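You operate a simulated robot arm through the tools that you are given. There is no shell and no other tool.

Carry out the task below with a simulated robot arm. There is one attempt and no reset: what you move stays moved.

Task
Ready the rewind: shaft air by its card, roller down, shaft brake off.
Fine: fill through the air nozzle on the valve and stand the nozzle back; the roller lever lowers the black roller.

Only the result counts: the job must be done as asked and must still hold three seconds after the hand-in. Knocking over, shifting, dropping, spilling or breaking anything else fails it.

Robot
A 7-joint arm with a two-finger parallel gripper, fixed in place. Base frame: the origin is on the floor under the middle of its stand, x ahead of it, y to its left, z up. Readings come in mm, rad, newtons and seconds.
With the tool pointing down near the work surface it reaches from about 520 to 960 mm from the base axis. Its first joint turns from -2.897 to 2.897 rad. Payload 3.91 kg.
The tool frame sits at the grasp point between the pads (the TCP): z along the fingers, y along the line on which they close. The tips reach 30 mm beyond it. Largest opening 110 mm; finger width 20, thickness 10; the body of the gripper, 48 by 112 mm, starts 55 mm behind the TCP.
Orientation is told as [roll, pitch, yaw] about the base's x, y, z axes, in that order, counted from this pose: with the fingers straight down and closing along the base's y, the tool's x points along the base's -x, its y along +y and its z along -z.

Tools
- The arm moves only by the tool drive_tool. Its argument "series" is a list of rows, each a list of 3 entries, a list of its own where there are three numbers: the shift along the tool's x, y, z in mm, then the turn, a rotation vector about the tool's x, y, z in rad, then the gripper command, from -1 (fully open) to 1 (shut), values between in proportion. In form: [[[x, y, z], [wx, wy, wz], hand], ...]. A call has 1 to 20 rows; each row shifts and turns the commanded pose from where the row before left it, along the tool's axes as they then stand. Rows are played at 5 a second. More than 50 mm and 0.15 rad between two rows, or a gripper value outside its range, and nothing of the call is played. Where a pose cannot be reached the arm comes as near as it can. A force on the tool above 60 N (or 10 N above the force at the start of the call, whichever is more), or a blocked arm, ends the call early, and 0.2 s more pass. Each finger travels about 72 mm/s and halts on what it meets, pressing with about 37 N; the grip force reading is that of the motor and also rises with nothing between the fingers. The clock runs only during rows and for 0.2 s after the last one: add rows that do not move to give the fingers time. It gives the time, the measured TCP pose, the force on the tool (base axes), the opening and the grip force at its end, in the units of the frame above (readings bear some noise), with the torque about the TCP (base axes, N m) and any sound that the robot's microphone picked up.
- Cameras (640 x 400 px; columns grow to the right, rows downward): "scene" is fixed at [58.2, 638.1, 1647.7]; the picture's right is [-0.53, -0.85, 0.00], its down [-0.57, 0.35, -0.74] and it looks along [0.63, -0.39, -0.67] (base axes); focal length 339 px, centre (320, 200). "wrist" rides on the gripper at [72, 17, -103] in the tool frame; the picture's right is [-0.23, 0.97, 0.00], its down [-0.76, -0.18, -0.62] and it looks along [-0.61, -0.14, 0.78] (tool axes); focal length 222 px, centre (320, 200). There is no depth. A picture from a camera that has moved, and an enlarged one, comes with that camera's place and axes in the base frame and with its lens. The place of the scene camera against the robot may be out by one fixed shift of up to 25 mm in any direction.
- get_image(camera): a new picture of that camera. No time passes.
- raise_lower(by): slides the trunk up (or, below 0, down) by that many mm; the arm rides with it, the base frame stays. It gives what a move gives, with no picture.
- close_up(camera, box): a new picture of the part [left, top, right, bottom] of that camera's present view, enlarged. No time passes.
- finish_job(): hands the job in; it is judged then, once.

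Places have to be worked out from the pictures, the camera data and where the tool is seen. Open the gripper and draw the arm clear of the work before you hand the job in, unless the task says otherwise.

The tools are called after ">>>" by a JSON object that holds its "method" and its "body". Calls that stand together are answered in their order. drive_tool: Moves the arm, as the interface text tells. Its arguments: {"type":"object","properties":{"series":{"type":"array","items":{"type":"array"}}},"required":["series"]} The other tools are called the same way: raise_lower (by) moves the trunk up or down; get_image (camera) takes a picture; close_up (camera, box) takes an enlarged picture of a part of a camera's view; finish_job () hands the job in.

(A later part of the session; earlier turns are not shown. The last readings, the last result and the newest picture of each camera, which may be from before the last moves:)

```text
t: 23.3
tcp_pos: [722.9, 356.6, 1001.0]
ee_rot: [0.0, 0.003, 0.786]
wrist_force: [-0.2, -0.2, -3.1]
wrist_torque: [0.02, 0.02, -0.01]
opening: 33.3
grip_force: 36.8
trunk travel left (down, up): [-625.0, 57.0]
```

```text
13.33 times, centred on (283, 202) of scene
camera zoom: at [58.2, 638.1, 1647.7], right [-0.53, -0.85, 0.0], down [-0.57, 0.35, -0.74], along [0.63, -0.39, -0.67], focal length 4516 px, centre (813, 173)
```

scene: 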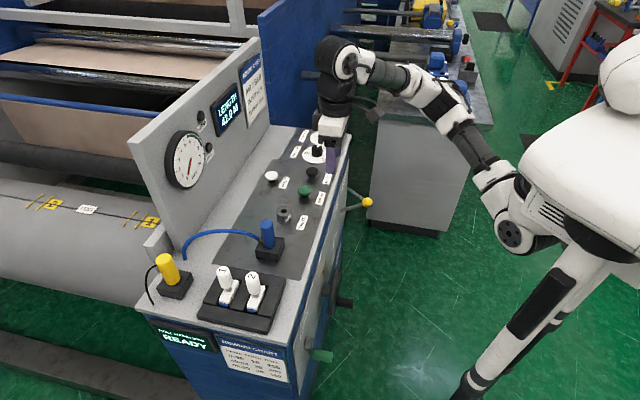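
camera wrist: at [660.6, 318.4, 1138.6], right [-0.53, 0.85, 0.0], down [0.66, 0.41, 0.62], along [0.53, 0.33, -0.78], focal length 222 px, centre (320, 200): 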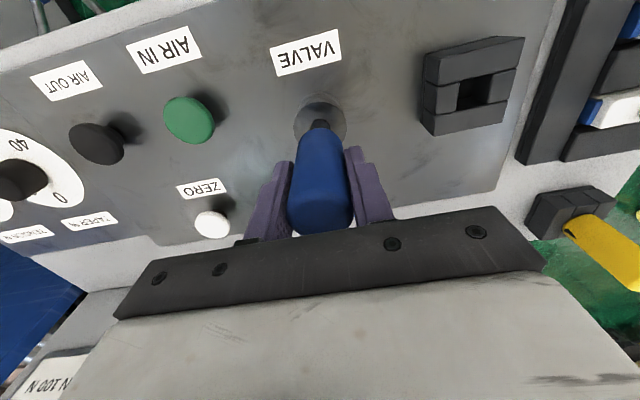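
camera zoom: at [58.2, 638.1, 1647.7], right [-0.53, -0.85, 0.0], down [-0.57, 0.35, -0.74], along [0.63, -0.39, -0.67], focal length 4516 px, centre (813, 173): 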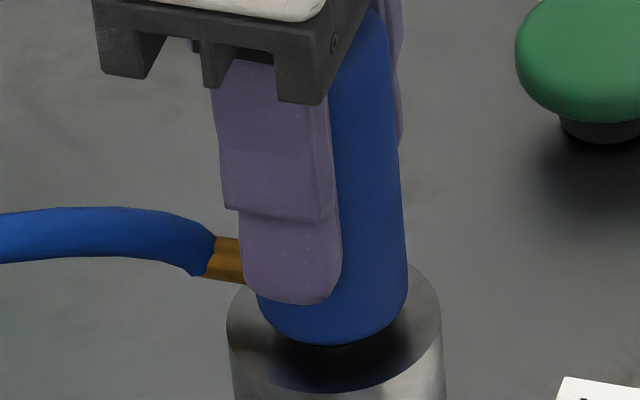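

About 5 mm from seating; I'll go on in 1.5–2 mm steps to contact.

>>> {"method": "drive_tool", "body": {"series": [[[0, 0, 2], [0, 0, 0], 1], [[0, 0, 2], [0, 0, 0], 1], [[0, 0, 0], [0, 0, 0], 1]]}}

>>> {"method": "close_up", "body": {"camera": "scene", "box": [268, 187, 298, 217]}}

```text
t: 24.1
tcp_pos: [724.4, 357.0, 1000.6]
ee_rot: [0.0, -0.002, 0.785]
wrist_force: [2.0, 0.1, 12.5]
wrist_torque: [0.01, -0.15, 0.01]
opening: 33.6
grip_force: 37.6
trunk travel left (down, up): [-625.0, 57.0]
```

```text
13.33 times, centred on (283, 202) of scene
camera zoom: at [58.2, 638.1, 1647.7], right [-0.53, -0.85, 0.0], down [-0.57, 0.35, -0.74], along [0.63, -0.39, -0.67], focal length 4516 px, centre (813, 173)
```

zoom: 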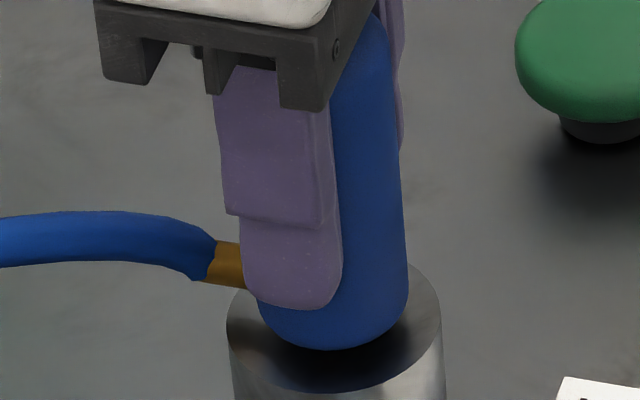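

Contact at TCP z≈1000.6 (≈24 mm of tip in the hole, ~+15 N). I'll relieve the pressing by 3 mm of command and then open the gripper to ~75 mm.

>>> {"method": "drive_tool", "body": {"series": [[[0, 0, -3], [0, 0, 0], 1], [[0, 0, 0], [0, 0, 0], 1], [[0, 0, 0], [0, 0, 0], 0.3], [[0, 0, 0], [0, 0, 0], 0], [[0, 0, 0], [0, 0, 0], -0.36], [[0, 0, 0], [0, 0, 0], -0.36], [[0, 0, 0], [0, 0, 0], -0.36]]}}

>>> {"method": "close_up", "body": {"camera": "scene", "box": [253, 172, 313, 232]}}

>>> {"method": "get_image", "body": {"camera": "wrist"}}

```text
t: 25.7
tcp_pos: [723.8, 357.7, 1001.9]
ee_rot: [-0.002, -0.001, 0.785]
wrist_force: [-1.1, -0.1, -0.5]
wrist_torque: [-0.01, -0.02, 0.01]
opening: 74.9
grip_force: 0.1
trunk travel left (down, up): [-625.0, 57.0]
```

```text
6.67 times, centred on (283, 202) of scene
camera zoom: at [58.2, 638.1, 1647.7], right [-0.53, -0.85, 0.0], down [-0.57, 0.35, -0.74], along [0.63, -0.39, -0.67], focal length 2258 px, centre (567, 187)
```

zoom: 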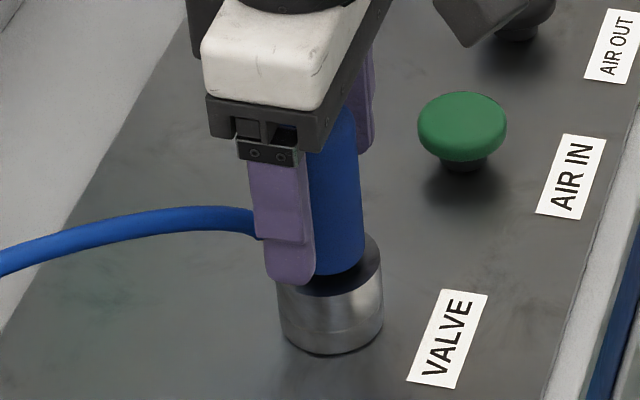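

```text
taken
camera wrist: at [660.4, 318.3, 1106.3], right [-0.53, 0.85, 0.0], down [0.66, 0.41, 0.62], along [0.53, 0.33, -0.78], focal length 222 px, centre (320, 200)
```

wrist: 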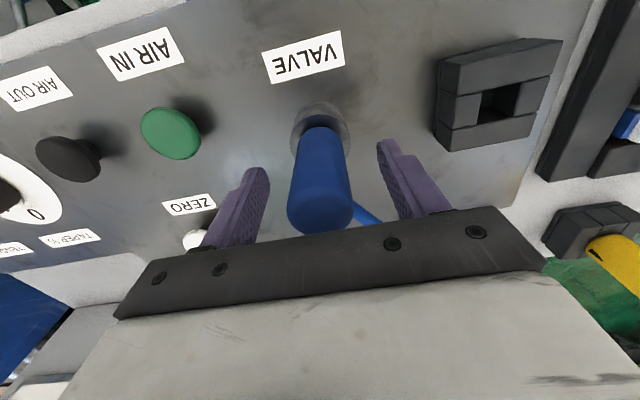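

The nozzle stands in the valve by itself. I'll raise straight up clear of it and look at the buttons and gauge.

>>> {"method": "drive_tool", "body": {"series": [[[0, 0, -20], [0, 0, 0], -0.36], [[0, 0, -40], [0, 0, 0], -0.36], [[0, 0, -40], [0, 0, 0], -0.36], [[0, 0, 0], [0, 0, 0], -0.36]]}}

>>> {"method": "get_image", "body": {"camera": "wrist"}}

>>> {"method": "close_up", "body": {"camera": "scene", "box": [150, 110, 330, 260]}}

>>> {"method": "close_up", "body": {"camera": "wrist", "box": [90, 60, 290, 200]}}

```text
t: 26.7
tcp_pos: [724.3, 356.1, 1102.0]
ee_rot: [0.001, 0.002, 0.786]
wrist_force: [0.6, 0.0, 0.0]
wrist_torque: [-0.01, 0.01, 0.05]
opening: 74.8
grip_force: 0.1
trunk travel left (down, up): [-625.0, 57.0]
```

```text
taken
camera wrist: at [660.4, 317.0, 1206.1], right [-0.53, 0.85, 0.0], down [0.67, 0.41, 0.62], along [0.53, 0.33, -0.78], focal length 222 px, centre (320, 200)
```

wrist: 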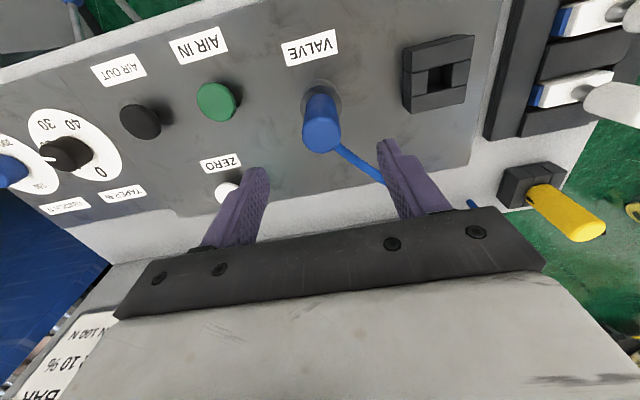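

```text
2.67 times, centred on (240, 185) of scene
camera zoom: at [58.2, 638.1, 1647.7], right [-0.53, -0.85, 0.0], down [-0.57, 0.35, -0.74], along [0.63, -0.39, -0.67], focal length 903 px, centre (533, 240)
```

zoom: 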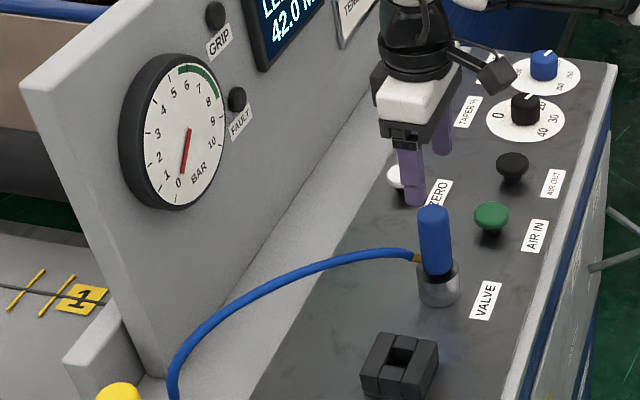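

```text
2.86 times, centred on (190, 130) of wrist
camera zoom: at [660.4, 317.0, 1206.1], right [-0.53, 0.85, 0.0], down [0.67, 0.41, 0.62], along [0.53, 0.33, -0.78], focal length 635 px, centre (691, 400)
```

zoom: 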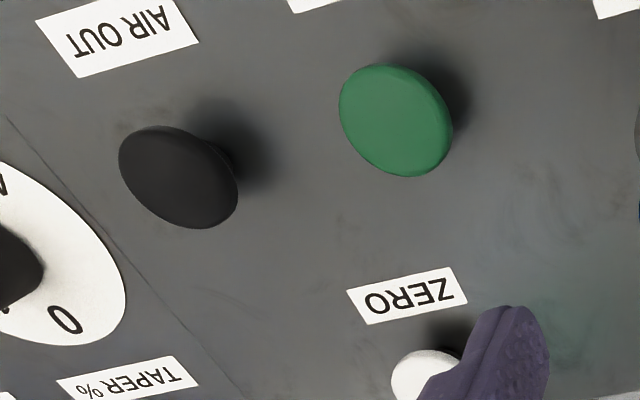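

The nozzle stands in the valve; the gauge is still at 0. AIR IN's top centre works out at about (788,250,927). I'll close the fingers and move to above it.

>>> {"method": "drive_tool", "body": {"series": [[[7.6, -30.2, 0], [0, 0, 0], 1], [[7.6, -30.2, 0], [0, 0, 0], 1], [[7.6, -30.2, 0], [0, 0, 0], 1], [[7.6, -30.2, 0], [0, 0, 0], 1], [[0, 0, 40], [0, 0, 0], 1], [[0, 0, 40], [0, 0, 0], 1], [[0, 0, 40], [0, 0, 0], 1], [[0, 0, 0], [0, 0, 0], 1], [[0, 0, 0], [0, 0, 0], 1]]}}

>>> {"method": "get_image", "body": {"camera": "wrist"}}

>>> {"method": "close_up", "body": {"camera": "scene", "box": [150, 110, 330, 260]}}

>>> {"method": "close_up", "body": {"camera": "scene", "box": [285, 155, 345, 215]}}

```text
t: 28.7
tcp_pos: [787.5, 249.4, 981.3]
ee_rot: [0.0, 0.001, 0.786]
wrist_force: [-1.2, 0.2, 0.6]
wrist_torque: [0.0, 0.0, 0.03]
opening: 0.0
grip_force: 36.6
trunk travel left (down, up): [-625.0, 57.0]
```

```text
taken
camera wrist: at [723.7, 211.6, 1086.1], right [-0.53, 0.85, 0.0], down [0.66, 0.41, 0.62], along [0.53, 0.33, -0.78], focal length 222 px, centre (320, 200)
```

wrist: 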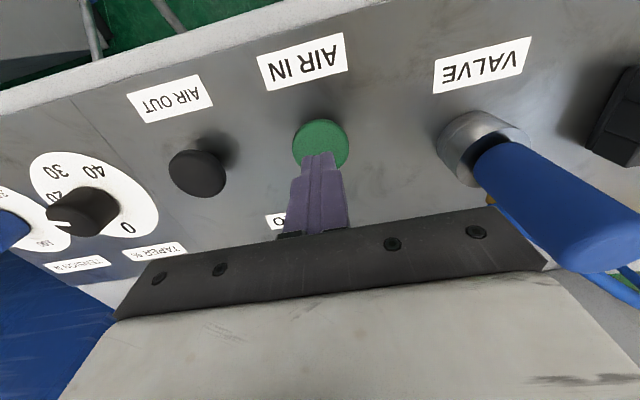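

```text
2.67 times, centred on (240, 185) of scene
camera zoom: at [58.2, 638.1, 1647.7], right [-0.53, -0.85, 0.0], down [-0.57, 0.35, -0.74], along [0.63, -0.39, -0.67], focal length 903 px, centre (533, 240)
```

zoom: 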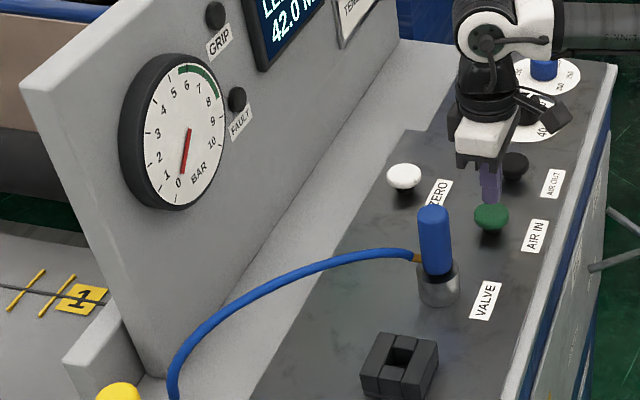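

```text
6.67 times, centred on (315, 185) of scene
camera zoom: at [58.2, 638.1, 1647.7], right [-0.53, -0.85, 0.0], down [-0.57, 0.35, -0.74], along [0.63, -0.39, -0.67], focal length 2258 px, centre (353, 300)
```

zoom: 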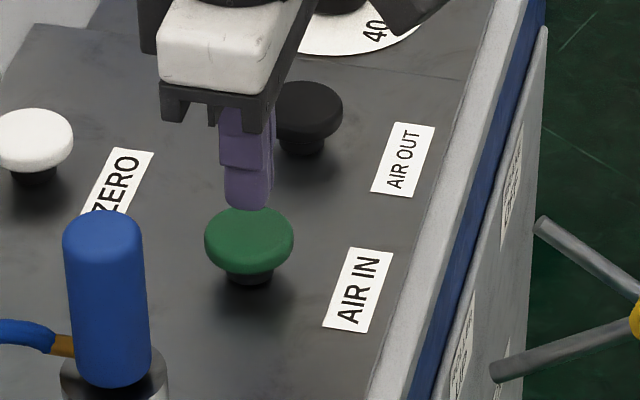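

Fingertips are centred over the AIR IN button, about 20 mm above. I'll lower to just above it, then press in small steps while checking the gauge.

>>> {"method": "drive_tool", "body": {"series": [[[0, 0, 16], [0, 0, 0], 1], [[0, 0, 3], [0, 0, 0], 1], [[0, 0, 3], [0, 0, 0], 1]]}}

>>> {"method": "close_up", "body": {"camera": "scene", "box": [150, 110, 230, 200]}}

>>> {"method": "close_up", "body": {"camera": "scene", "box": [285, 155, 345, 215]}}

```text
t: 29.5
tcp_pos: [786.9, 250.8, 959.5]
ee_rot: [0.0, 0.0, 0.787]
wrist_force: [0.0, -0.4, 1.2]
wrist_torque: [0.0, 0.02, 0.03]
opening: 0.0
grip_force: 36.7
trunk travel left (down, up): [-625.0, 57.0]
```

```text
4.44 times, centred on (190, 155) of scene
camera zoom: at [58.2, 638.1, 1647.7], right [-0.53, -0.85, 0.0], down [-0.57, 0.35, -0.74], along [0.63, -0.39, -0.67], focal length 1505 px, centre (898, 400)
```

zoom: 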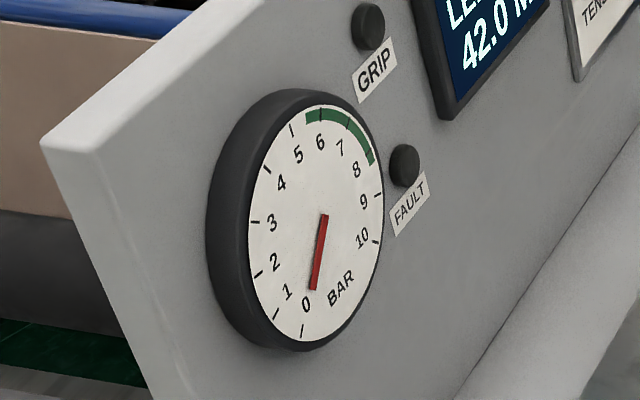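

```text
6.67 times, centred on (315, 185) of scene
camera zoom: at [58.2, 638.1, 1647.7], right [-0.53, -0.85, 0.0], down [-0.57, 0.35, -0.74], along [0.63, -0.39, -0.67], focal length 2258 px, centre (353, 300)
```

zoom: 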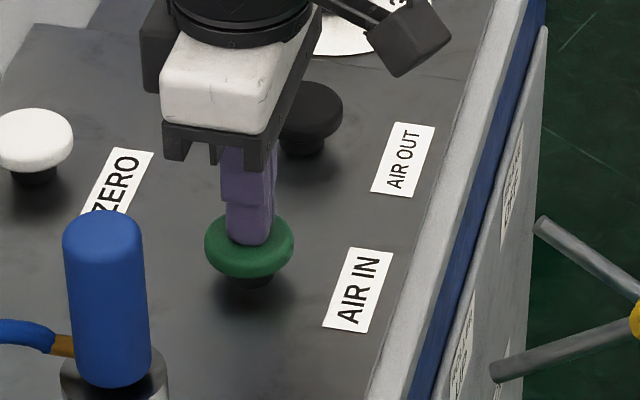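

Fingertips just touch the button; the gauge is still 0. Pressing 2 mm more at a time.

>>> {"method": "drive_tool", "body": {"series": [[[0, 0, 2], [0, 0, 0], 1], [[0, 0, 2], [0, 0, 0], 1]]}}

>>> {"method": "close_up", "body": {"camera": "scene", "box": [150, 110, 230, 200]}}

```text
t: 30.1
tcp_pos: [787.0, 249.7, 955.9]
ee_rot: [0.0, 0.001, 0.786]
wrist_force: [0.9, 0.5, 2.8]
wrist_torque: [-0.01, -0.04, 0.0]
opening: 0.0
grip_force: 37.0
trunk travel left (down, up): [-625.0, 57.0]
```

```text
4.44 times, centred on (190, 155) of scene
camera zoom: at [58.2, 638.1, 1647.7], right [-0.53, -0.85, 0.0], down [-0.57, 0.35, -0.74], along [0.63, -0.39, -0.67], focal length 1505 px, centre (898, 400)
```

zoom: 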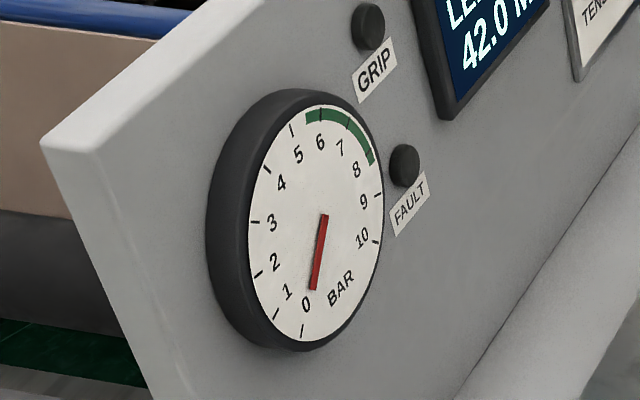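

Light spring force (≈3 N), gauge unchanged; pressing further.

>>> {"method": "drive_tool", "body": {"series": [[[0, 0, 2], [0, 0, 0], 1], [[0, 0, 0], [0, 0, 0], 1]]}}

>>> {"method": "close_up", "body": {"camera": "scene", "box": [150, 110, 230, 200]}}

```text
t: 30.7
tcp_pos: [787.9, 250.6, 952.6]
ee_rot: [0.0, 0.0, 0.786]
wrist_force: [2.1, 0.8, 3.7]
wrist_torque: [0.05, -0.08, 0.05]
opening: 0.1
grip_force: 37.0
trunk travel left (down, up): [-625.0, 57.0]
heard: click
```

```text
4.44 times, centred on (190, 155) of scene
camera zoom: at [58.2, 638.1, 1647.7], right [-0.53, -0.85, 0.0], down [-0.57, 0.35, -0.74], along [0.63, -0.39, -0.67], focal length 1505 px, centre (898, 400)
```

zoom: 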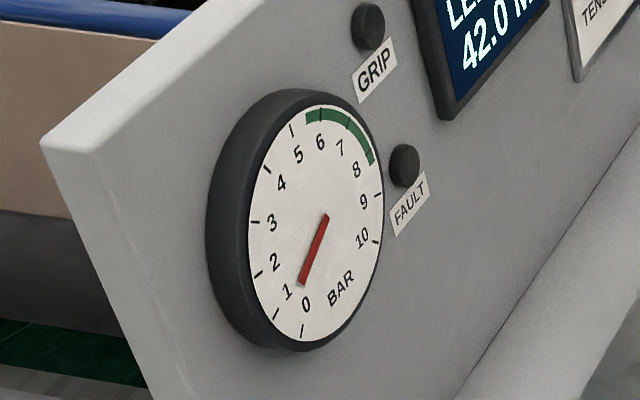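

A click, and the needle has begun to rise (~0.5 bar). I'll hold the button and sample the gauge.

>>> {"method": "drive_tool", "body": {"series": [[[0, 0, 0], [0, 0, 0], 1], [[0, 0, 0], [0, 0, 0], 1]]}}

>>> {"method": "close_up", "body": {"camera": "scene", "box": [150, 110, 230, 200]}}

```text
t: 31.3
tcp_pos: [787.0, 249.7, 952.8]
ee_rot: [-0.001, -0.001, 0.786]
wrist_force: [2.1, 2.3, 3.8]
wrist_torque: [0.0, -0.04, 0.01]
opening: 0.0
grip_force: 37.3
trunk travel left (down, up): [-625.0, 57.0]
```

```text
4.44 times, centred on (190, 155) of scene
camera zoom: at [58.2, 638.1, 1647.7], right [-0.53, -0.85, 0.0], down [-0.57, 0.35, -0.74], along [0.63, -0.39, -0.67], focal length 1505 px, centre (898, 400)
```

zoom: 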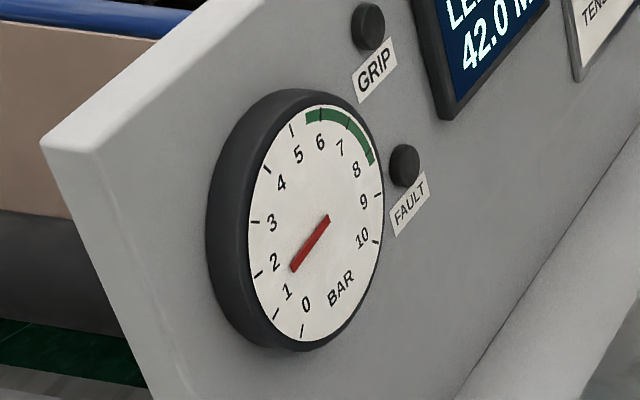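

Needle is at about 1.35 bar, rising ~1.4 bar/s. Holding a further 1.8 s.

>>> {"method": "drive_tool", "body": {"series": [[[0, 0, 0], [0, 0, 0], 1], [[0, 0, 0], [0, 0, 0], 1], [[0, 0, 0], [0, 0, 0], 1], [[0, 0, 0], [0, 0, 0], 1], [[0, 0, 0], [0, 0, 0], 1], [[0, 0, 0], [0, 0, 0], 1], [[0, 0, 0], [0, 0, 0], 1], [[0, 0, 0], [0, 0, 0], 1]]}}

>>> {"method": "close_up", "body": {"camera": "scene", "box": [150, 110, 230, 200]}}

```text
t: 33.1
tcp_pos: [788.7, 250.2, 953.0]
ee_rot: [0.0, -0.001, 0.785]
wrist_force: [0.8, 0.1, 4.2]
wrist_torque: [0.02, -0.02, -0.03]
opening: 0.1
grip_force: 36.9
trunk travel left (down, up): [-625.0, 57.0]
```

```text
4.44 times, centred on (190, 155) of scene
camera zoom: at [58.2, 638.1, 1647.7], right [-0.53, -0.85, 0.0], down [-0.57, 0.35, -0.74], along [0.63, -0.39, -0.67], focal length 1505 px, centre (898, 400)
```

zoom: 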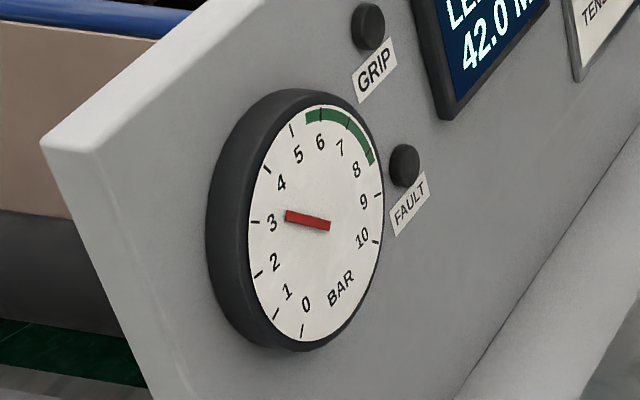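

Needle at about 3.2 bar (~1.05 bar/s). Holding another 1.8 s, then re-reading.

>>> {"method": "drive_tool", "body": {"series": [[[0, 0, 0], [0, 0, 0], 1], [[0, 0, 0], [0, 0, 0], 1], [[0, 0, 0], [0, 0, 0], 1], [[0, 0, 0], [0, 0, 0], 1], [[0, 0, 0], [0, 0, 0], 1], [[0, 0, 0], [0, 0, 0], 1], [[0, 0, 0], [0, 0, 0], 1], [[0, 0, 0], [0, 0, 0], 1]]}}

>>> {"method": "close_up", "body": {"camera": "scene", "box": [150, 110, 230, 200]}}

```text
t: 34.9
tcp_pos: [786.7, 250.2, 953.0]
ee_rot: [-0.002, 0.002, 0.786]
wrist_force: [1.3, 1.1, 3.3]
wrist_torque: [0.02, -0.03, 0.01]
opening: 0.0
grip_force: 37.2
trunk travel left (down, up): [-625.0, 57.0]
```

```text
4.44 times, centred on (190, 155) of scene
camera zoom: at [58.2, 638.1, 1647.7], right [-0.53, -0.85, 0.0], down [-0.57, 0.35, -0.74], along [0.63, -0.39, -0.67], focal length 1505 px, centre (898, 400)
```

zoom: 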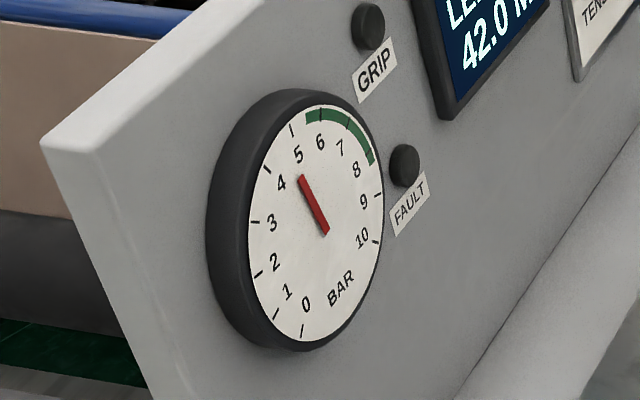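

Needle ≈4.75 bar (slowing, ~0.85 bar/s). Holding 1.4 s more, and I'll zoom tighter on the dial.

>>> {"method": "drive_tool", "body": {"series": [[[0, 0, 0], [0, 0, 0], 1], [[0, 0, 0], [0, 0, 0], 1], [[0, 0, 0], [0, 0, 0], 1], [[0, 0, 0], [0, 0, 0], 1], [[0, 0, 0], [0, 0, 0], 1], [[0, 0, 0], [0, 0, 0], 1]]}}

>>> {"method": "close_up", "body": {"camera": "scene", "box": [164, 130, 212, 190]}}

```text
t: 36.3
tcp_pos: [788.4, 251.2, 953.9]
ee_rot: [-0.001, 0.0, 0.785]
wrist_force: [0.5, -0.1, 4.0]
wrist_torque: [0.01, -0.03, -0.03]
opening: 0.0
grip_force: 37.1
trunk travel left (down, up): [-625.0, 57.0]
```

```text
6.67 times, centred on (188, 160) of scene
camera zoom: at [58.2, 638.1, 1647.7], right [-0.53, -0.85, 0.0], down [-0.57, 0.35, -0.74], along [0.63, -0.39, -0.67], focal length 2258 px, centre (1200, 467)
```

zoom: 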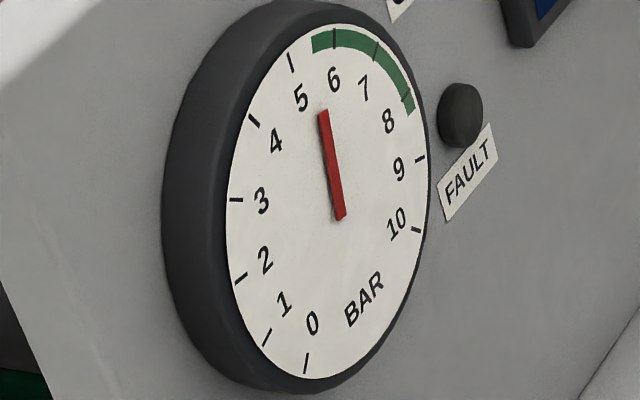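

Needle ≈5.3 bar and slowing (~0.5 bar/s). Holding 1.4 s more.

>>> {"method": "drive_tool", "body": {"series": [[[0, 0, 0], [0, 0, 0], 1], [[0, 0, 0], [0, 0, 0], 1], [[0, 0, 0], [0, 0, 0], 1], [[0, 0, 0], [0, 0, 0], 1], [[0, 0, 0], [0, 0, 0], 1], [[0, 0, 0], [0, 0, 0], 1]]}}

>>> {"method": "close_up", "body": {"camera": "scene", "box": [164, 130, 212, 190]}}

```text
t: 37.7
tcp_pos: [787.2, 250.0, 952.8]
ee_rot: [0.002, -0.001, 0.785]
wrist_force: [-0.7, 0.8, 3.8]
wrist_torque: [0.02, -0.01, -0.01]
opening: 0.3
grip_force: 37.0
trunk travel left (down, up): [-625.0, 57.0]
```

```text
6.67 times, centred on (188, 160) of scene
camera zoom: at [58.2, 638.1, 1647.7], right [-0.53, -0.85, 0.0], down [-0.57, 0.35, -0.74], along [0.63, -0.39, -0.67], focal length 2258 px, centre (1200, 467)
```

zoom: 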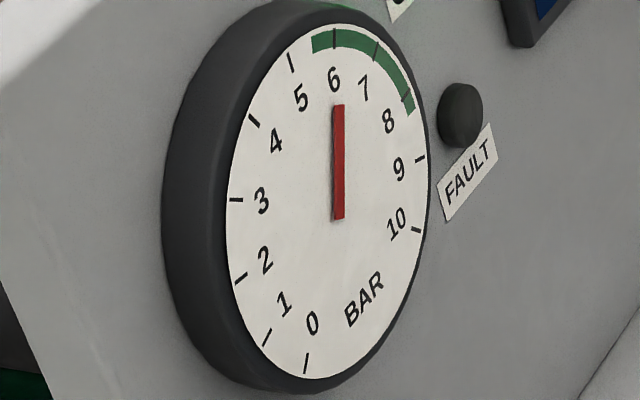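

Needle ≈5.8 bar, rising ~0.37 bar/s. Holding 2 s more.

>>> {"method": "drive_tool", "body": {"series": [[[0, 0, 0], [0, 0, 0], 1], [[0, 0, 0], [0, 0, 0], 1], [[0, 0, 0], [0, 0, 0], 1], [[0, 0, 0], [0, 0, 0], 1], [[0, 0, 0], [0, 0, 0], 1], [[0, 0, 0], [0, 0, 0], 1], [[0, 0, 0], [0, 0, 0], 1], [[0, 0, 0], [0, 0, 0], 1], [[0, 0, 0], [0, 0, 0], 1]]}}

>>> {"method": "close_up", "body": {"camera": "scene", "box": [164, 130, 212, 190]}}

```text
t: 39.7
tcp_pos: [787.0, 250.5, 952.2]
ee_rot: [0.001, 0.0, 0.787]
wrist_force: [0.6, 0.2, 2.9]
wrist_torque: [0.02, 0.0, 0.01]
opening: 0.0
grip_force: 37.2
trunk travel left (down, up): [-625.0, 57.0]
```

```text
6.67 times, centred on (188, 160) of scene
camera zoom: at [58.2, 638.1, 1647.7], right [-0.53, -0.85, 0.0], down [-0.57, 0.35, -0.74], along [0.63, -0.39, -0.67], focal length 2258 px, centre (1200, 467)
```

zoom: 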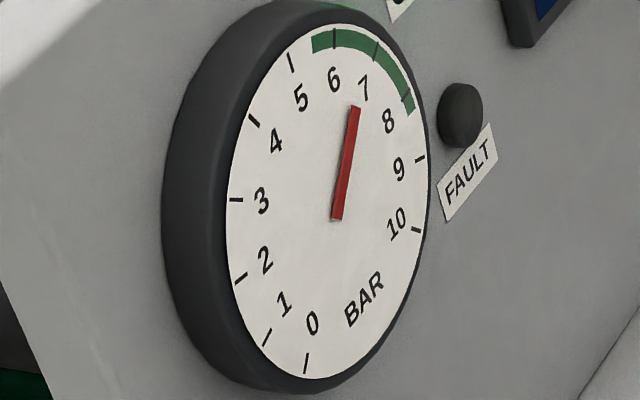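

Needle ≈6.4 bar, rising ~0.3 bar/s. Holding 1.2 s more.

>>> {"method": "drive_tool", "body": {"series": [[[0, 0, 0], [0, 0, 0], 1], [[0, 0, 0], [0, 0, 0], 1], [[0, 0, 0], [0, 0, 0], 1], [[0, 0, 0], [0, 0, 0], 1], [[0, 0, 0], [0, 0, 0], 1]]}}

>>> {"method": "close_up", "body": {"camera": "scene", "box": [164, 130, 212, 190]}}

```text
t: 40.9
tcp_pos: [787.9, 249.5, 953.4]
ee_rot: [0.0, -0.001, 0.784]
wrist_force: [0.8, 0.6, 3.6]
wrist_torque: [0.02, -0.02, 0.01]
opening: 0.0
grip_force: 36.9
trunk travel left (down, up): [-625.0, 57.0]
```

```text
6.67 times, centred on (188, 160) of scene
camera zoom: at [58.2, 638.1, 1647.7], right [-0.53, -0.85, 0.0], down [-0.57, 0.35, -0.74], along [0.63, -0.39, -0.67], focal length 2258 px, centre (1200, 467)
```

zoom: 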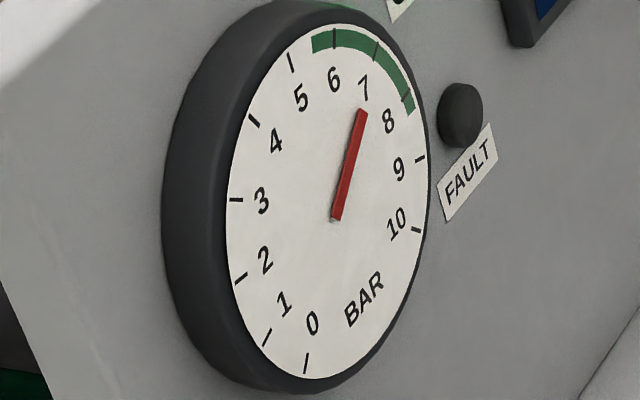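

Needle ≈6.75 bar. Holding 0.6 s more.

>>> {"method": "drive_tool", "body": {"series": [[[0, 0, 0], [0, 0, 0], 1], [[0, 0, 0], [0, 0, 0], 1]]}}

>>> {"method": "close_up", "body": {"camera": "scene", "box": [164, 130, 212, 190]}}

>>> {"method": "close_up", "body": {"camera": "scene", "box": [170, 80, 260, 180]}}

```text
t: 41.5
tcp_pos: [788.6, 249.6, 954.2]
ee_rot: [0.0, -0.001, 0.785]
wrist_force: [0.4, 0.0, 2.8]
wrist_torque: [0.04, -0.01, 0.05]
opening: 0.1
grip_force: 37.2
trunk travel left (down, up): [-625.0, 57.0]
```

```text
6.67 times, centred on (188, 160) of scene
camera zoom: at [58.2, 638.1, 1647.7], right [-0.53, -0.85, 0.0], down [-0.57, 0.35, -0.74], along [0.63, -0.39, -0.67], focal length 2258 px, centre (1200, 467)
```

zoom: 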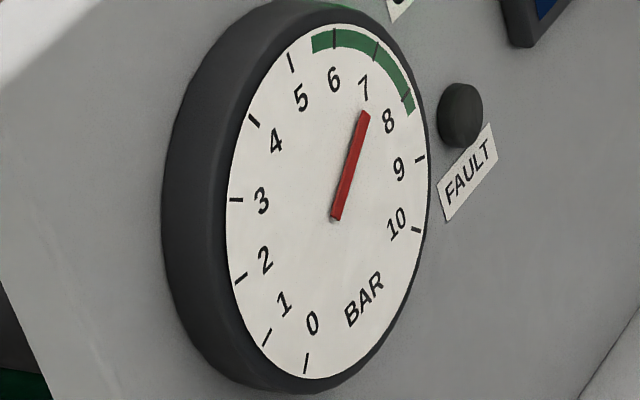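

```text
4.00 times, centred on (215, 130) of scene
camera zoom: at [58.2, 638.1, 1647.7], right [-0.53, -0.85, 0.0], down [-0.57, 0.35, -0.74], along [0.63, -0.39, -0.67], focal length 1355 px, centre (740, 480)
```

zoom: 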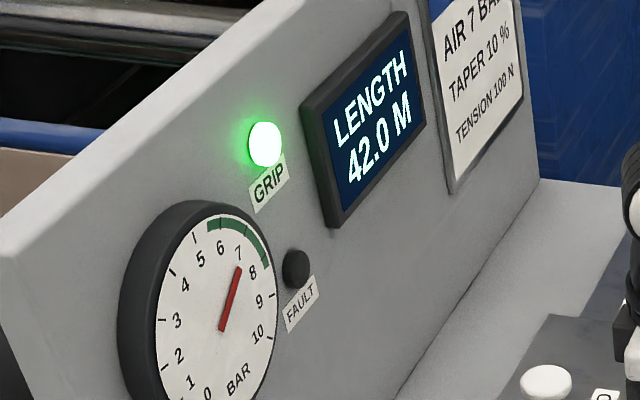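

GRIP lamp is lit and the needle reads ≈6.9 bar. One more 0.2 s of hold, then I lift off the button and re-read.

>>> {"method": "drive_tool", "body": {"series": [[[0, 0, 0], [0, 0, 0], 1], [[0, 0, -12], [0, 0, 0], 1], [[0, 0, -12], [0, 0, 0], 1]]}}

>>> {"method": "close_up", "body": {"camera": "scene", "box": [164, 130, 212, 190]}}

>>> {"method": "close_up", "body": {"camera": "scene", "box": [285, 155, 345, 215]}}

```text
t: 42.3
tcp_pos: [787.9, 250.1, 976.7]
ee_rot: [0.0, 0.003, 0.784]
wrist_force: [0.1, -0.4, 0.1]
wrist_torque: [0.01, 0.01, 0.0]
opening: 0.0
grip_force: 37.1
trunk travel left (down, up): [-625.0, 57.0]
```

```text
6.67 times, centred on (188, 160) of scene
camera zoom: at [58.2, 638.1, 1647.7], right [-0.53, -0.85, 0.0], down [-0.57, 0.35, -0.74], along [0.63, -0.39, -0.67], focal length 2258 px, centre (1200, 467)
```

zoom: 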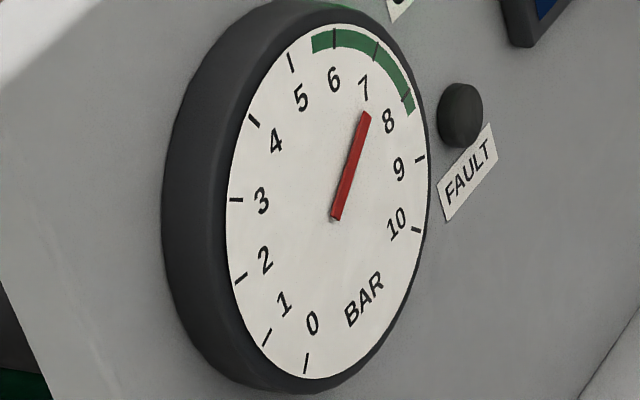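

```text
6.67 times, centred on (315, 185) of scene
camera zoom: at [58.2, 638.1, 1647.7], right [-0.53, -0.85, 0.0], down [-0.57, 0.35, -0.74], along [0.63, -0.39, -0.67], focal length 2258 px, centre (353, 300)
```

zoom: 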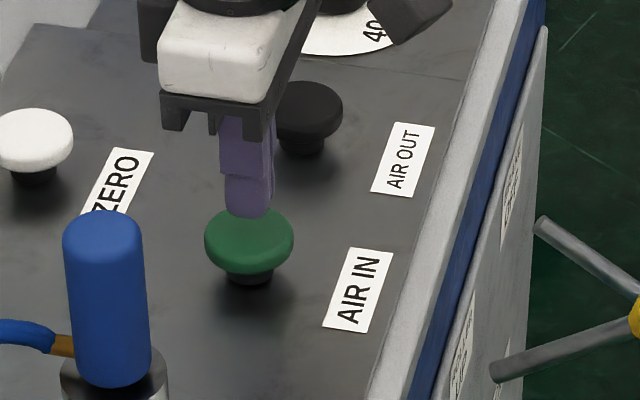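

Reads about 6.9. I'll wait a second with the button released to see whether the needle lags or leaks, and zoom in at higher magnification.

>>> {"method": "drive_tool", "body": {"series": [[[0, 0, 0], [0, 0, 0], 1], [[0, 0, 0], [0, 0, 0], 1], [[0, 0, 0], [0, 0, 0], 1], [[0, 0, 0], [0, 0, 0], 1], [[0, 0, 0], [0, 0, 0], 1]]}}

>>> {"method": "close_up", "body": {"camera": "scene", "box": [172, 132, 208, 164]}}

>>> {"method": "close_up", "body": {"camera": "scene", "box": [164, 130, 212, 190]}}

```text
t: 43.5
tcp_pos: [787.6, 250.6, 976.7]
ee_rot: [0.0, 0.001, 0.785]
wrist_force: [0.3, -0.5, 0.5]
wrist_torque: [-0.03, -0.01, 0.0]
opening: 0.1
grip_force: 36.9
trunk travel left (down, up): [-625.0, 57.0]
```

```text
12.50 times, centred on (190, 148) of scene
camera zoom: at [58.2, 638.1, 1647.7], right [-0.53, -0.85, 0.0], down [-0.57, 0.35, -0.74], along [0.63, -0.39, -0.67], focal length 4233 px, centre (1945, 850)
```

zoom: 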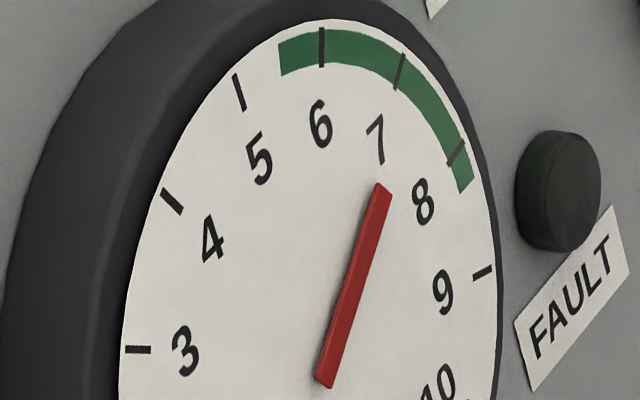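

```text
6.67 times, centred on (188, 160) of scene
camera zoom: at [58.2, 638.1, 1647.7], right [-0.53, -0.85, 0.0], down [-0.57, 0.35, -0.74], along [0.63, -0.39, -0.67], focal length 2258 px, centre (1200, 467)
```

zoom: 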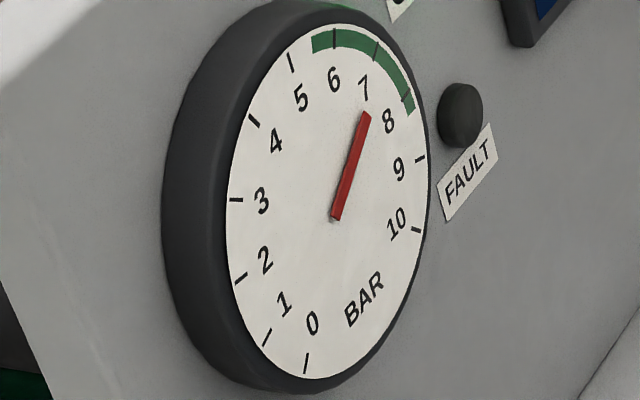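

The gauge is steady after release. Allowing for perspective I read about 7.1–7.15, so I'd like a head-on check: I'll rise, back off and tilt the wrist camera toward the gauge.

>>> {"method": "drive_tool", "body": {"series": [[[0, 0, -45], [0, 0, 0], 1], [[0, 0, -45], [0, 0, 0], 1], [[0, 0, -45], [0, 0, 0], 1], [[0, 0, -45], [0, 0, 0], 1], [[0, 0, -45], [0, 0, 0], 1], [[13, 45, -15], [0, 0, 0], 1], [[13, 45, 0], [0, 0, 0], 1], [[13, 45, 0], [0, 0, 0], 1], [[13, 45, 0], [0, 0, 0], 1], [[2, 14, 0], [0, -0.14, 0], 1], [[0, 0, 0], [0, -0.14, 0], 1], [[0, 0, 0], [0, -0.14, 0], 1], [[0, 0, 0], [0, -0.14, 0], 1], [[0, 0, 0], [0, -0.14, 0], 1], [[0, 0, 0], [0, 0, 0], 1]]}}

>>> {"method": "get_image", "body": {"camera": "wrist"}}

```text
t: 46.7
tcp_pos: [611.8, 349.9, 1217.3]
ee_rot: [0.002, -0.699, 0.787]
wrist_force: [-0.8, -0.3, 1.0]
wrist_torque: [-0.03, 0.0, 0.02]
opening: 0.1
grip_force: 37.2
trunk travel left (down, up): [-625.0, 57.0]
```

```text
taken
camera wrist: at [514.1, 275.6, 1251.1], right [-0.57, 0.81, 0.15], down [0.25, 0.0, 0.97], along [0.78, 0.58, -0.21], focal length 222 px, centre (320, 200)
```

wrist: 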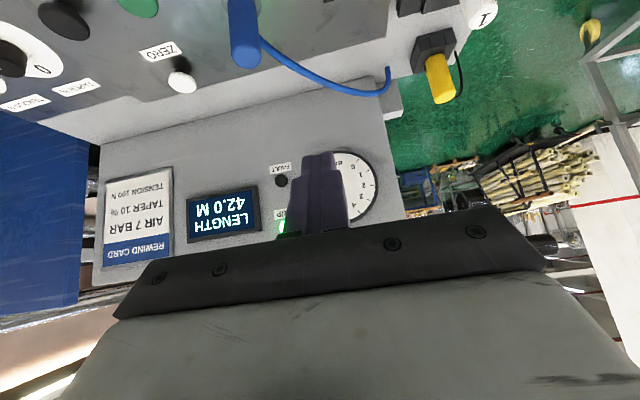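

The closed fingers hide the dial; opening them will leave the gauge visible between.

>>> {"method": "drive_tool", "body": {"series": [[[0, 12, 0], [0, 0, 0], -1], [[0, 0, 0], [0, 0, 0], -1], [[0, 0, 0], [0, 0, 0], -1], [[0, 0, 0], [0, 0, 0], -1], [[0, 0, 0], [0, 0, 0], -1]]}}

>>> {"method": "close_up", "body": {"camera": "wrist", "box": [280, 130, 380, 240]}}

>>> {"method": "close_up", "body": {"camera": "scene", "box": [172, 132, 208, 164]}}

```text
t: 47.9
tcp_pos: [605.4, 357.3, 1216.8]
ee_rot: [-0.001, -0.7, 0.784]
wrist_force: [-0.4, 0.6, -0.6]
wrist_torque: [0.04, 0.0, 0.03]
opening: 110.1
grip_force: 0.0
trunk travel left (down, up): [-625.0, 57.0]
```

```text
3.64 times, centred on (330, 185) of wrist
camera zoom: at [505.5, 283.9, 1251.4], right [-0.57, 0.81, 0.15], down [0.25, 0.0, 0.97], along [0.78, 0.58, -0.21], focal length 808 px, centre (284, 254)
```

zoom: 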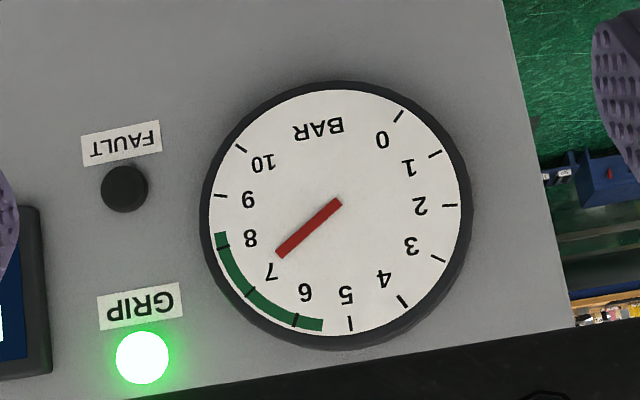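

```text
12.50 times, centred on (190, 148) of scene
camera zoom: at [58.2, 638.1, 1647.7], right [-0.53, -0.85, 0.0], down [-0.57, 0.35, -0.74], along [0.63, -0.39, -0.67], focal length 4233 px, centre (1945, 850)
```

zoom: 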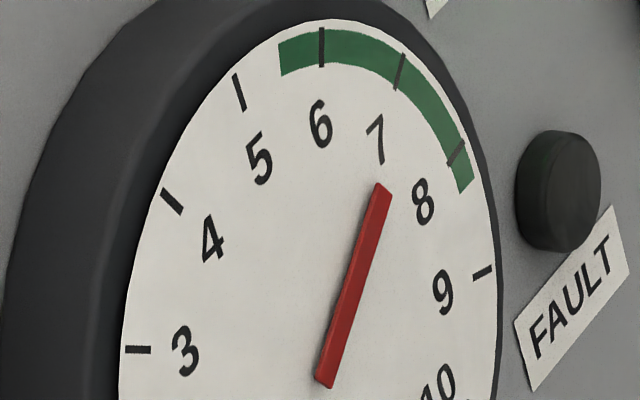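

Head-on, the needle sits ≈0.15 of a division past 7 (GRIP lit, FAULT dark), and it's holding – that is 7 bar. Now I'll return over the nozzle on the valve to take it back.

>>> {"method": "drive_tool", "body": {"series": [[[0, 0, 0], [0, 0.14, 0], -0.36], [[0, 0, 0], [0, 0.14, 0], -0.36], [[0, 0, 0], [0, 0.14, 0], -0.36], [[0, 0, 0], [0, 0.14, 0], -0.36], [[0, 0, 0], [0, 0.14, 0], -0.36], [[-28, -28, 0], [0, 0, 0], -0.36], [[-28, -28, 0], [0, 0, 0], -0.36], [[-27.8, -27.6, 0], [0, 0, 0], -0.36], [[0, 0, 40], [0, 0, 0], -0.36], [[0, 0, 40], [0, 0, 0], -0.36], [[0, 0, 37], [0, 0, 0], -0.36], [[0, 0, 0], [0, 0, 0], -0.36], [[0, 0, 0], [0, 0, 0], -0.36]]}}

>>> {"method": "get_image", "body": {"camera": "wrist"}}

>>> {"method": "close_up", "body": {"camera": "scene", "box": [253, 152, 313, 212]}}

```text
t: 50.7
tcp_pos: [723.3, 357.1, 1099.1]
ee_rot: [0.0, 0.002, 0.783]
wrist_force: [0.5, -1.0, -0.6]
wrist_torque: [-0.03, 0.03, 0.0]
opening: 74.9
grip_force: 0.0
trunk travel left (down, up): [-625.0, 57.0]
```

```text
taken
camera wrist: at [659.2, 319.0, 1203.9], right [-0.53, 0.85, 0.0], down [0.66, 0.41, 0.62], along [0.53, 0.33, -0.78], focal length 222 px, centre (320, 200)
```

wrist: 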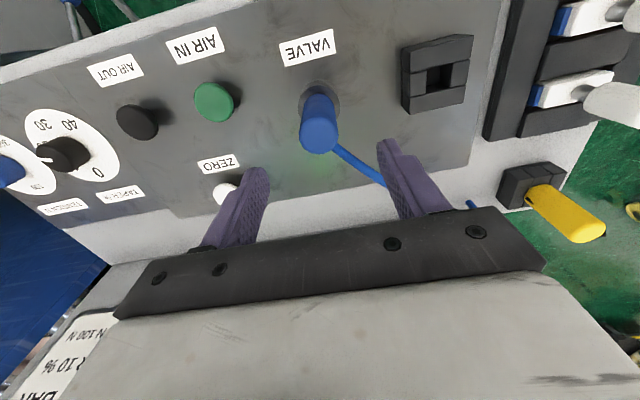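

```text
6.67 times, centred on (283, 182) of scene
camera zoom: at [58.2, 638.1, 1647.7], right [-0.53, -0.85, 0.0], down [-0.57, 0.35, -0.74], along [0.63, -0.39, -0.67], focal length 2258 px, centre (567, 320)
```

zoom: 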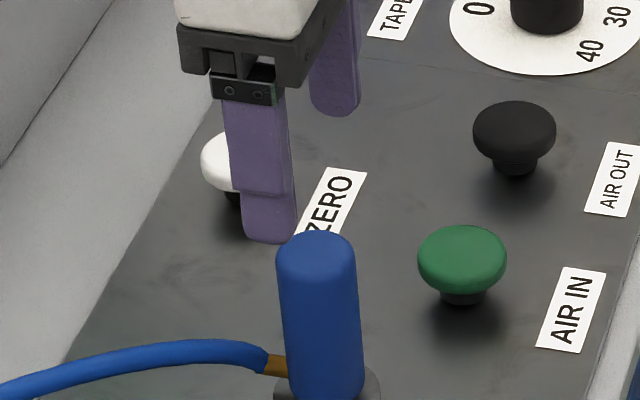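

I'll zoom to check the nozzle is centred between the fingers before descending.

>>> {"method": "close_up", "body": {"camera": "wrist", "box": [280, 80, 360, 160]}}

```text
5.00 times, centred on (320, 120) of wrist
camera zoom: at [659.2, 319.0, 1203.9], right [-0.53, 0.85, 0.0], down [0.66, 0.41, 0.62], along [0.53, 0.33, -0.78], focal length 1111 px, centre (320, 600)
```

zoom: 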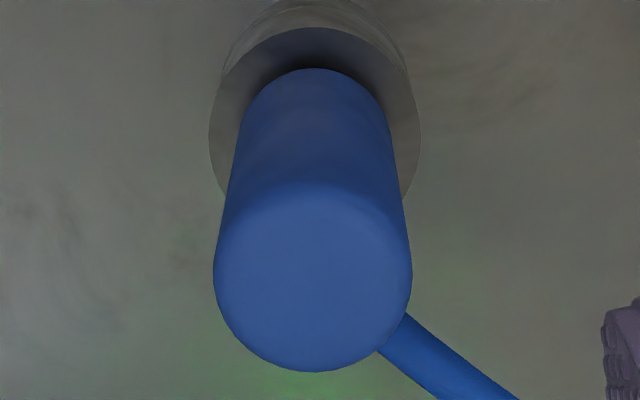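

The nozzle is about 1 mm toward −y of the tool axis; I'll correct that, descend to the former grip height and close.

>>> {"method": "drive_tool", "body": {"series": [[[0, -1.1, 30], [0, 0, 0], -0.36], [[0, 0, 40], [0, 0, 0], -0.36], [[0, 0, 28], [0, 0, 0], -0.36], [[0, 0, 0], [0, 0, 0], -0.36], [[0, 0, 0], [0, 0, 0], 1], [[0, 0, 0], [0, 0, 0], 1], [[0, 0, 0], [0, 0, 0], 1], [[0, 0, 0], [0, 0, 0], 1], [[0, 0, 0], [0, 0, 0], 1]]}}

>>> {"method": "close_up", "body": {"camera": "scene", "box": [253, 172, 313, 232]}}

>>> {"method": "get_image", "body": {"camera": "wrist"}}

```text
t: 52.7
tcp_pos: [724.4, 356.5, 1001.0]
ee_rot: [0.001, 0.0, 0.786]
wrist_force: [0.5, -0.1, -1.0]
wrist_torque: [0.0, 0.01, -0.01]
opening: 33.1
grip_force: 37.1
trunk travel left (down, up): [-625.0, 57.0]
```

```text
6.67 times, centred on (283, 202) of scene
camera zoom: at [58.2, 638.1, 1647.7], right [-0.53, -0.85, 0.0], down [-0.57, 0.35, -0.74], along [0.63, -0.39, -0.67], focal length 2258 px, centre (567, 187)
```

zoom: 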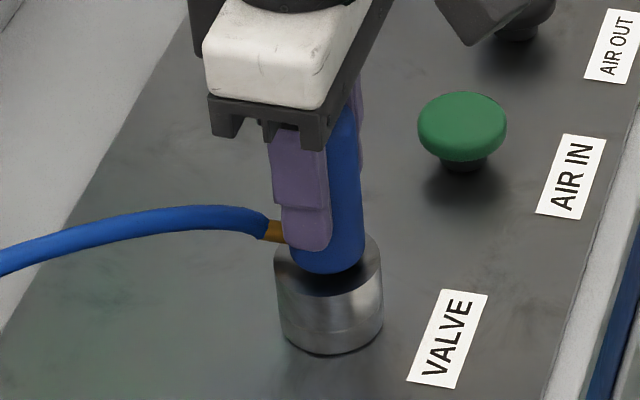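

```text
taken
camera wrist: at [660.2, 317.5, 1106.6], right [-0.53, 0.85, 0.0], down [0.66, 0.41, 0.62], along [0.53, 0.33, -0.78], focal length 222 px, centre (320, 200)
```

wrist: 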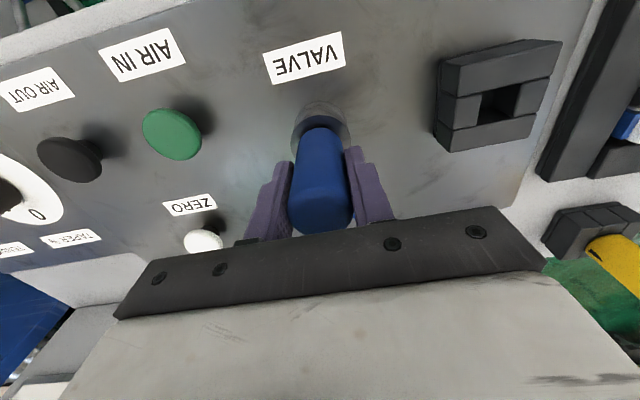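

Nozzle gripped again (33.1 mm). Lifting straight out of the valve, then checking the gauge.

>>> {"method": "drive_tool", "body": {"series": [[[0, 0, -10], [0, 0, 0], 1], [[0, 0, -20], [0, 0, 0], 1], [[0, 0, -30], [0, 0, 0], 1], [[0, 0, -28], [0, 0, 0], 1], [[0, 0, 0], [0, 0, 0], 1]]}}

>>> {"method": "close_up", "body": {"camera": "scene", "box": [172, 132, 208, 164]}}

>>> {"method": "close_up", "body": {"camera": "scene", "box": [253, 152, 313, 232]}}

```text
t: 53.9
tcp_pos: [723.4, 356.5, 1089.9]
ee_rot: [-0.001, 0.001, 0.786]
wrist_force: [0.6, -0.2, -1.7]
wrist_torque: [0.0, 0.02, 0.02]
opening: 33.3
grip_force: 36.8
trunk travel left (down, up): [-625.0, 57.0]
```

```text
12.50 times, centred on (190, 148) of scene
camera zoom: at [58.2, 638.1, 1647.7], right [-0.53, -0.85, 0.0], down [-0.57, 0.35, -0.74], along [0.63, -0.39, -0.67], focal length 4233 px, centre (1945, 850)
```

zoom: 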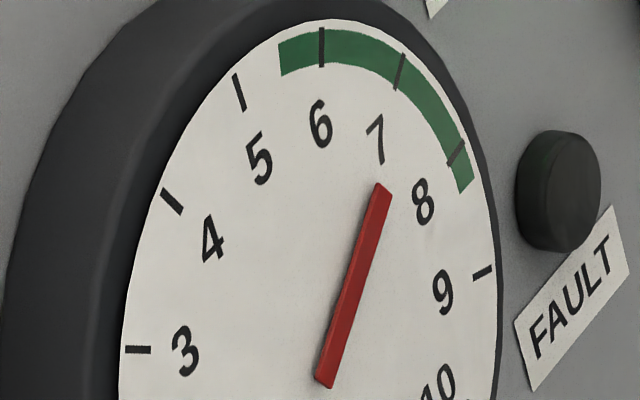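

```text
5.00 times, centred on (283, 192) of scene
camera zoom: at [58.2, 638.1, 1647.7], right [-0.53, -0.85, 0.0], down [-0.57, 0.35, -0.74], along [0.63, -0.39, -0.67], focal length 1693 px, centre (505, 240)
```

zoom: 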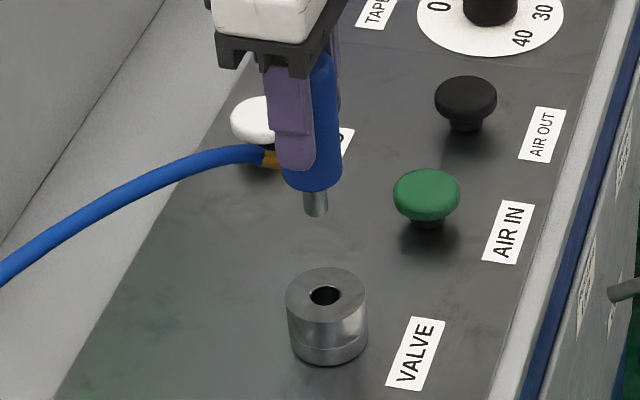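

The pressure holds with the nozzle off. Moving the nozzle back over the stand (+130 mm along tool y).

>>> {"method": "drive_tool", "body": {"series": [[[0, 30, 0], [0, 0, 0], 1], [[0, 35, 0], [0, 0, 0], 1], [[0, 35, 0], [0, 0, 0], 1], [[0, 30, 0], [0, 0, 0], 1], [[0, 0, 0], [0, 0, 0], 1], [[0, 0, 0], [0, 0, 0], 1]]}}

>>> {"method": "close_up", "body": {"camera": "wrist", "box": [270, 50, 370, 140]}}

>>> {"method": "close_up", "body": {"camera": "scene", "box": [245, 195, 295, 245]}}

```text
t: 55.3
tcp_pos: [631.1, 449.3, 1089.8]
ee_rot: [0.0, 0.002, 0.784]
wrist_force: [-0.2, 0.0, -1.8]
wrist_torque: [-0.01, 0.01, -0.02]
opening: 33.3
grip_force: 37.5
trunk travel left (down, up): [-625.0, 57.0]
```

```text
4.44 times, centred on (320, 95) of wrist
camera zoom: at [567.6, 410.2, 1194.7], right [-0.53, 0.85, 0.0], down [0.66, 0.41, 0.62], along [0.53, 0.33, -0.78], focal length 987 px, centre (320, 667)
```

zoom: 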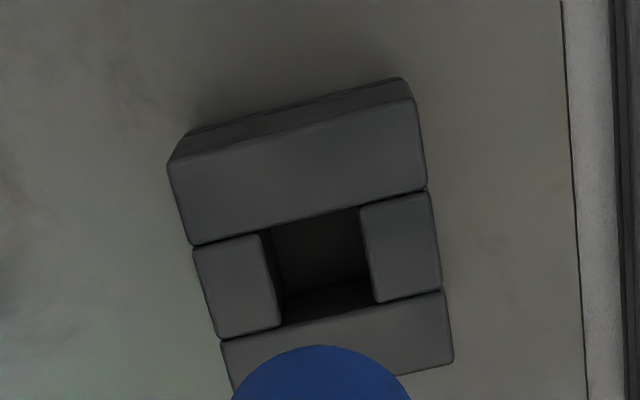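

```text
8.00 times, centred on (270, 220) of scene
camera zoom: at [58.2, 638.1, 1647.7], right [-0.53, -0.85, 0.0], down [-0.57, 0.35, -0.74], along [0.63, -0.39, -0.67], focal length 2709 px, centre (720, 40)
```

zoom: 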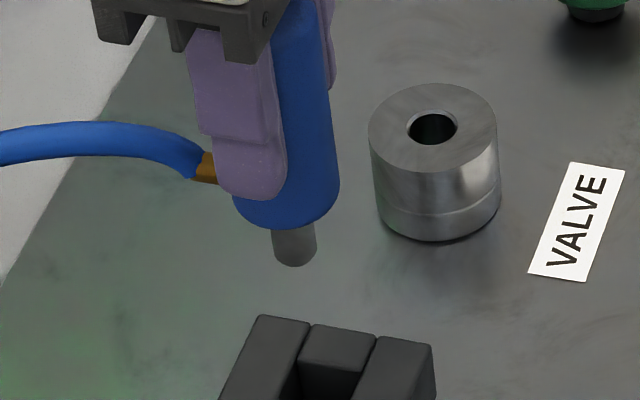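

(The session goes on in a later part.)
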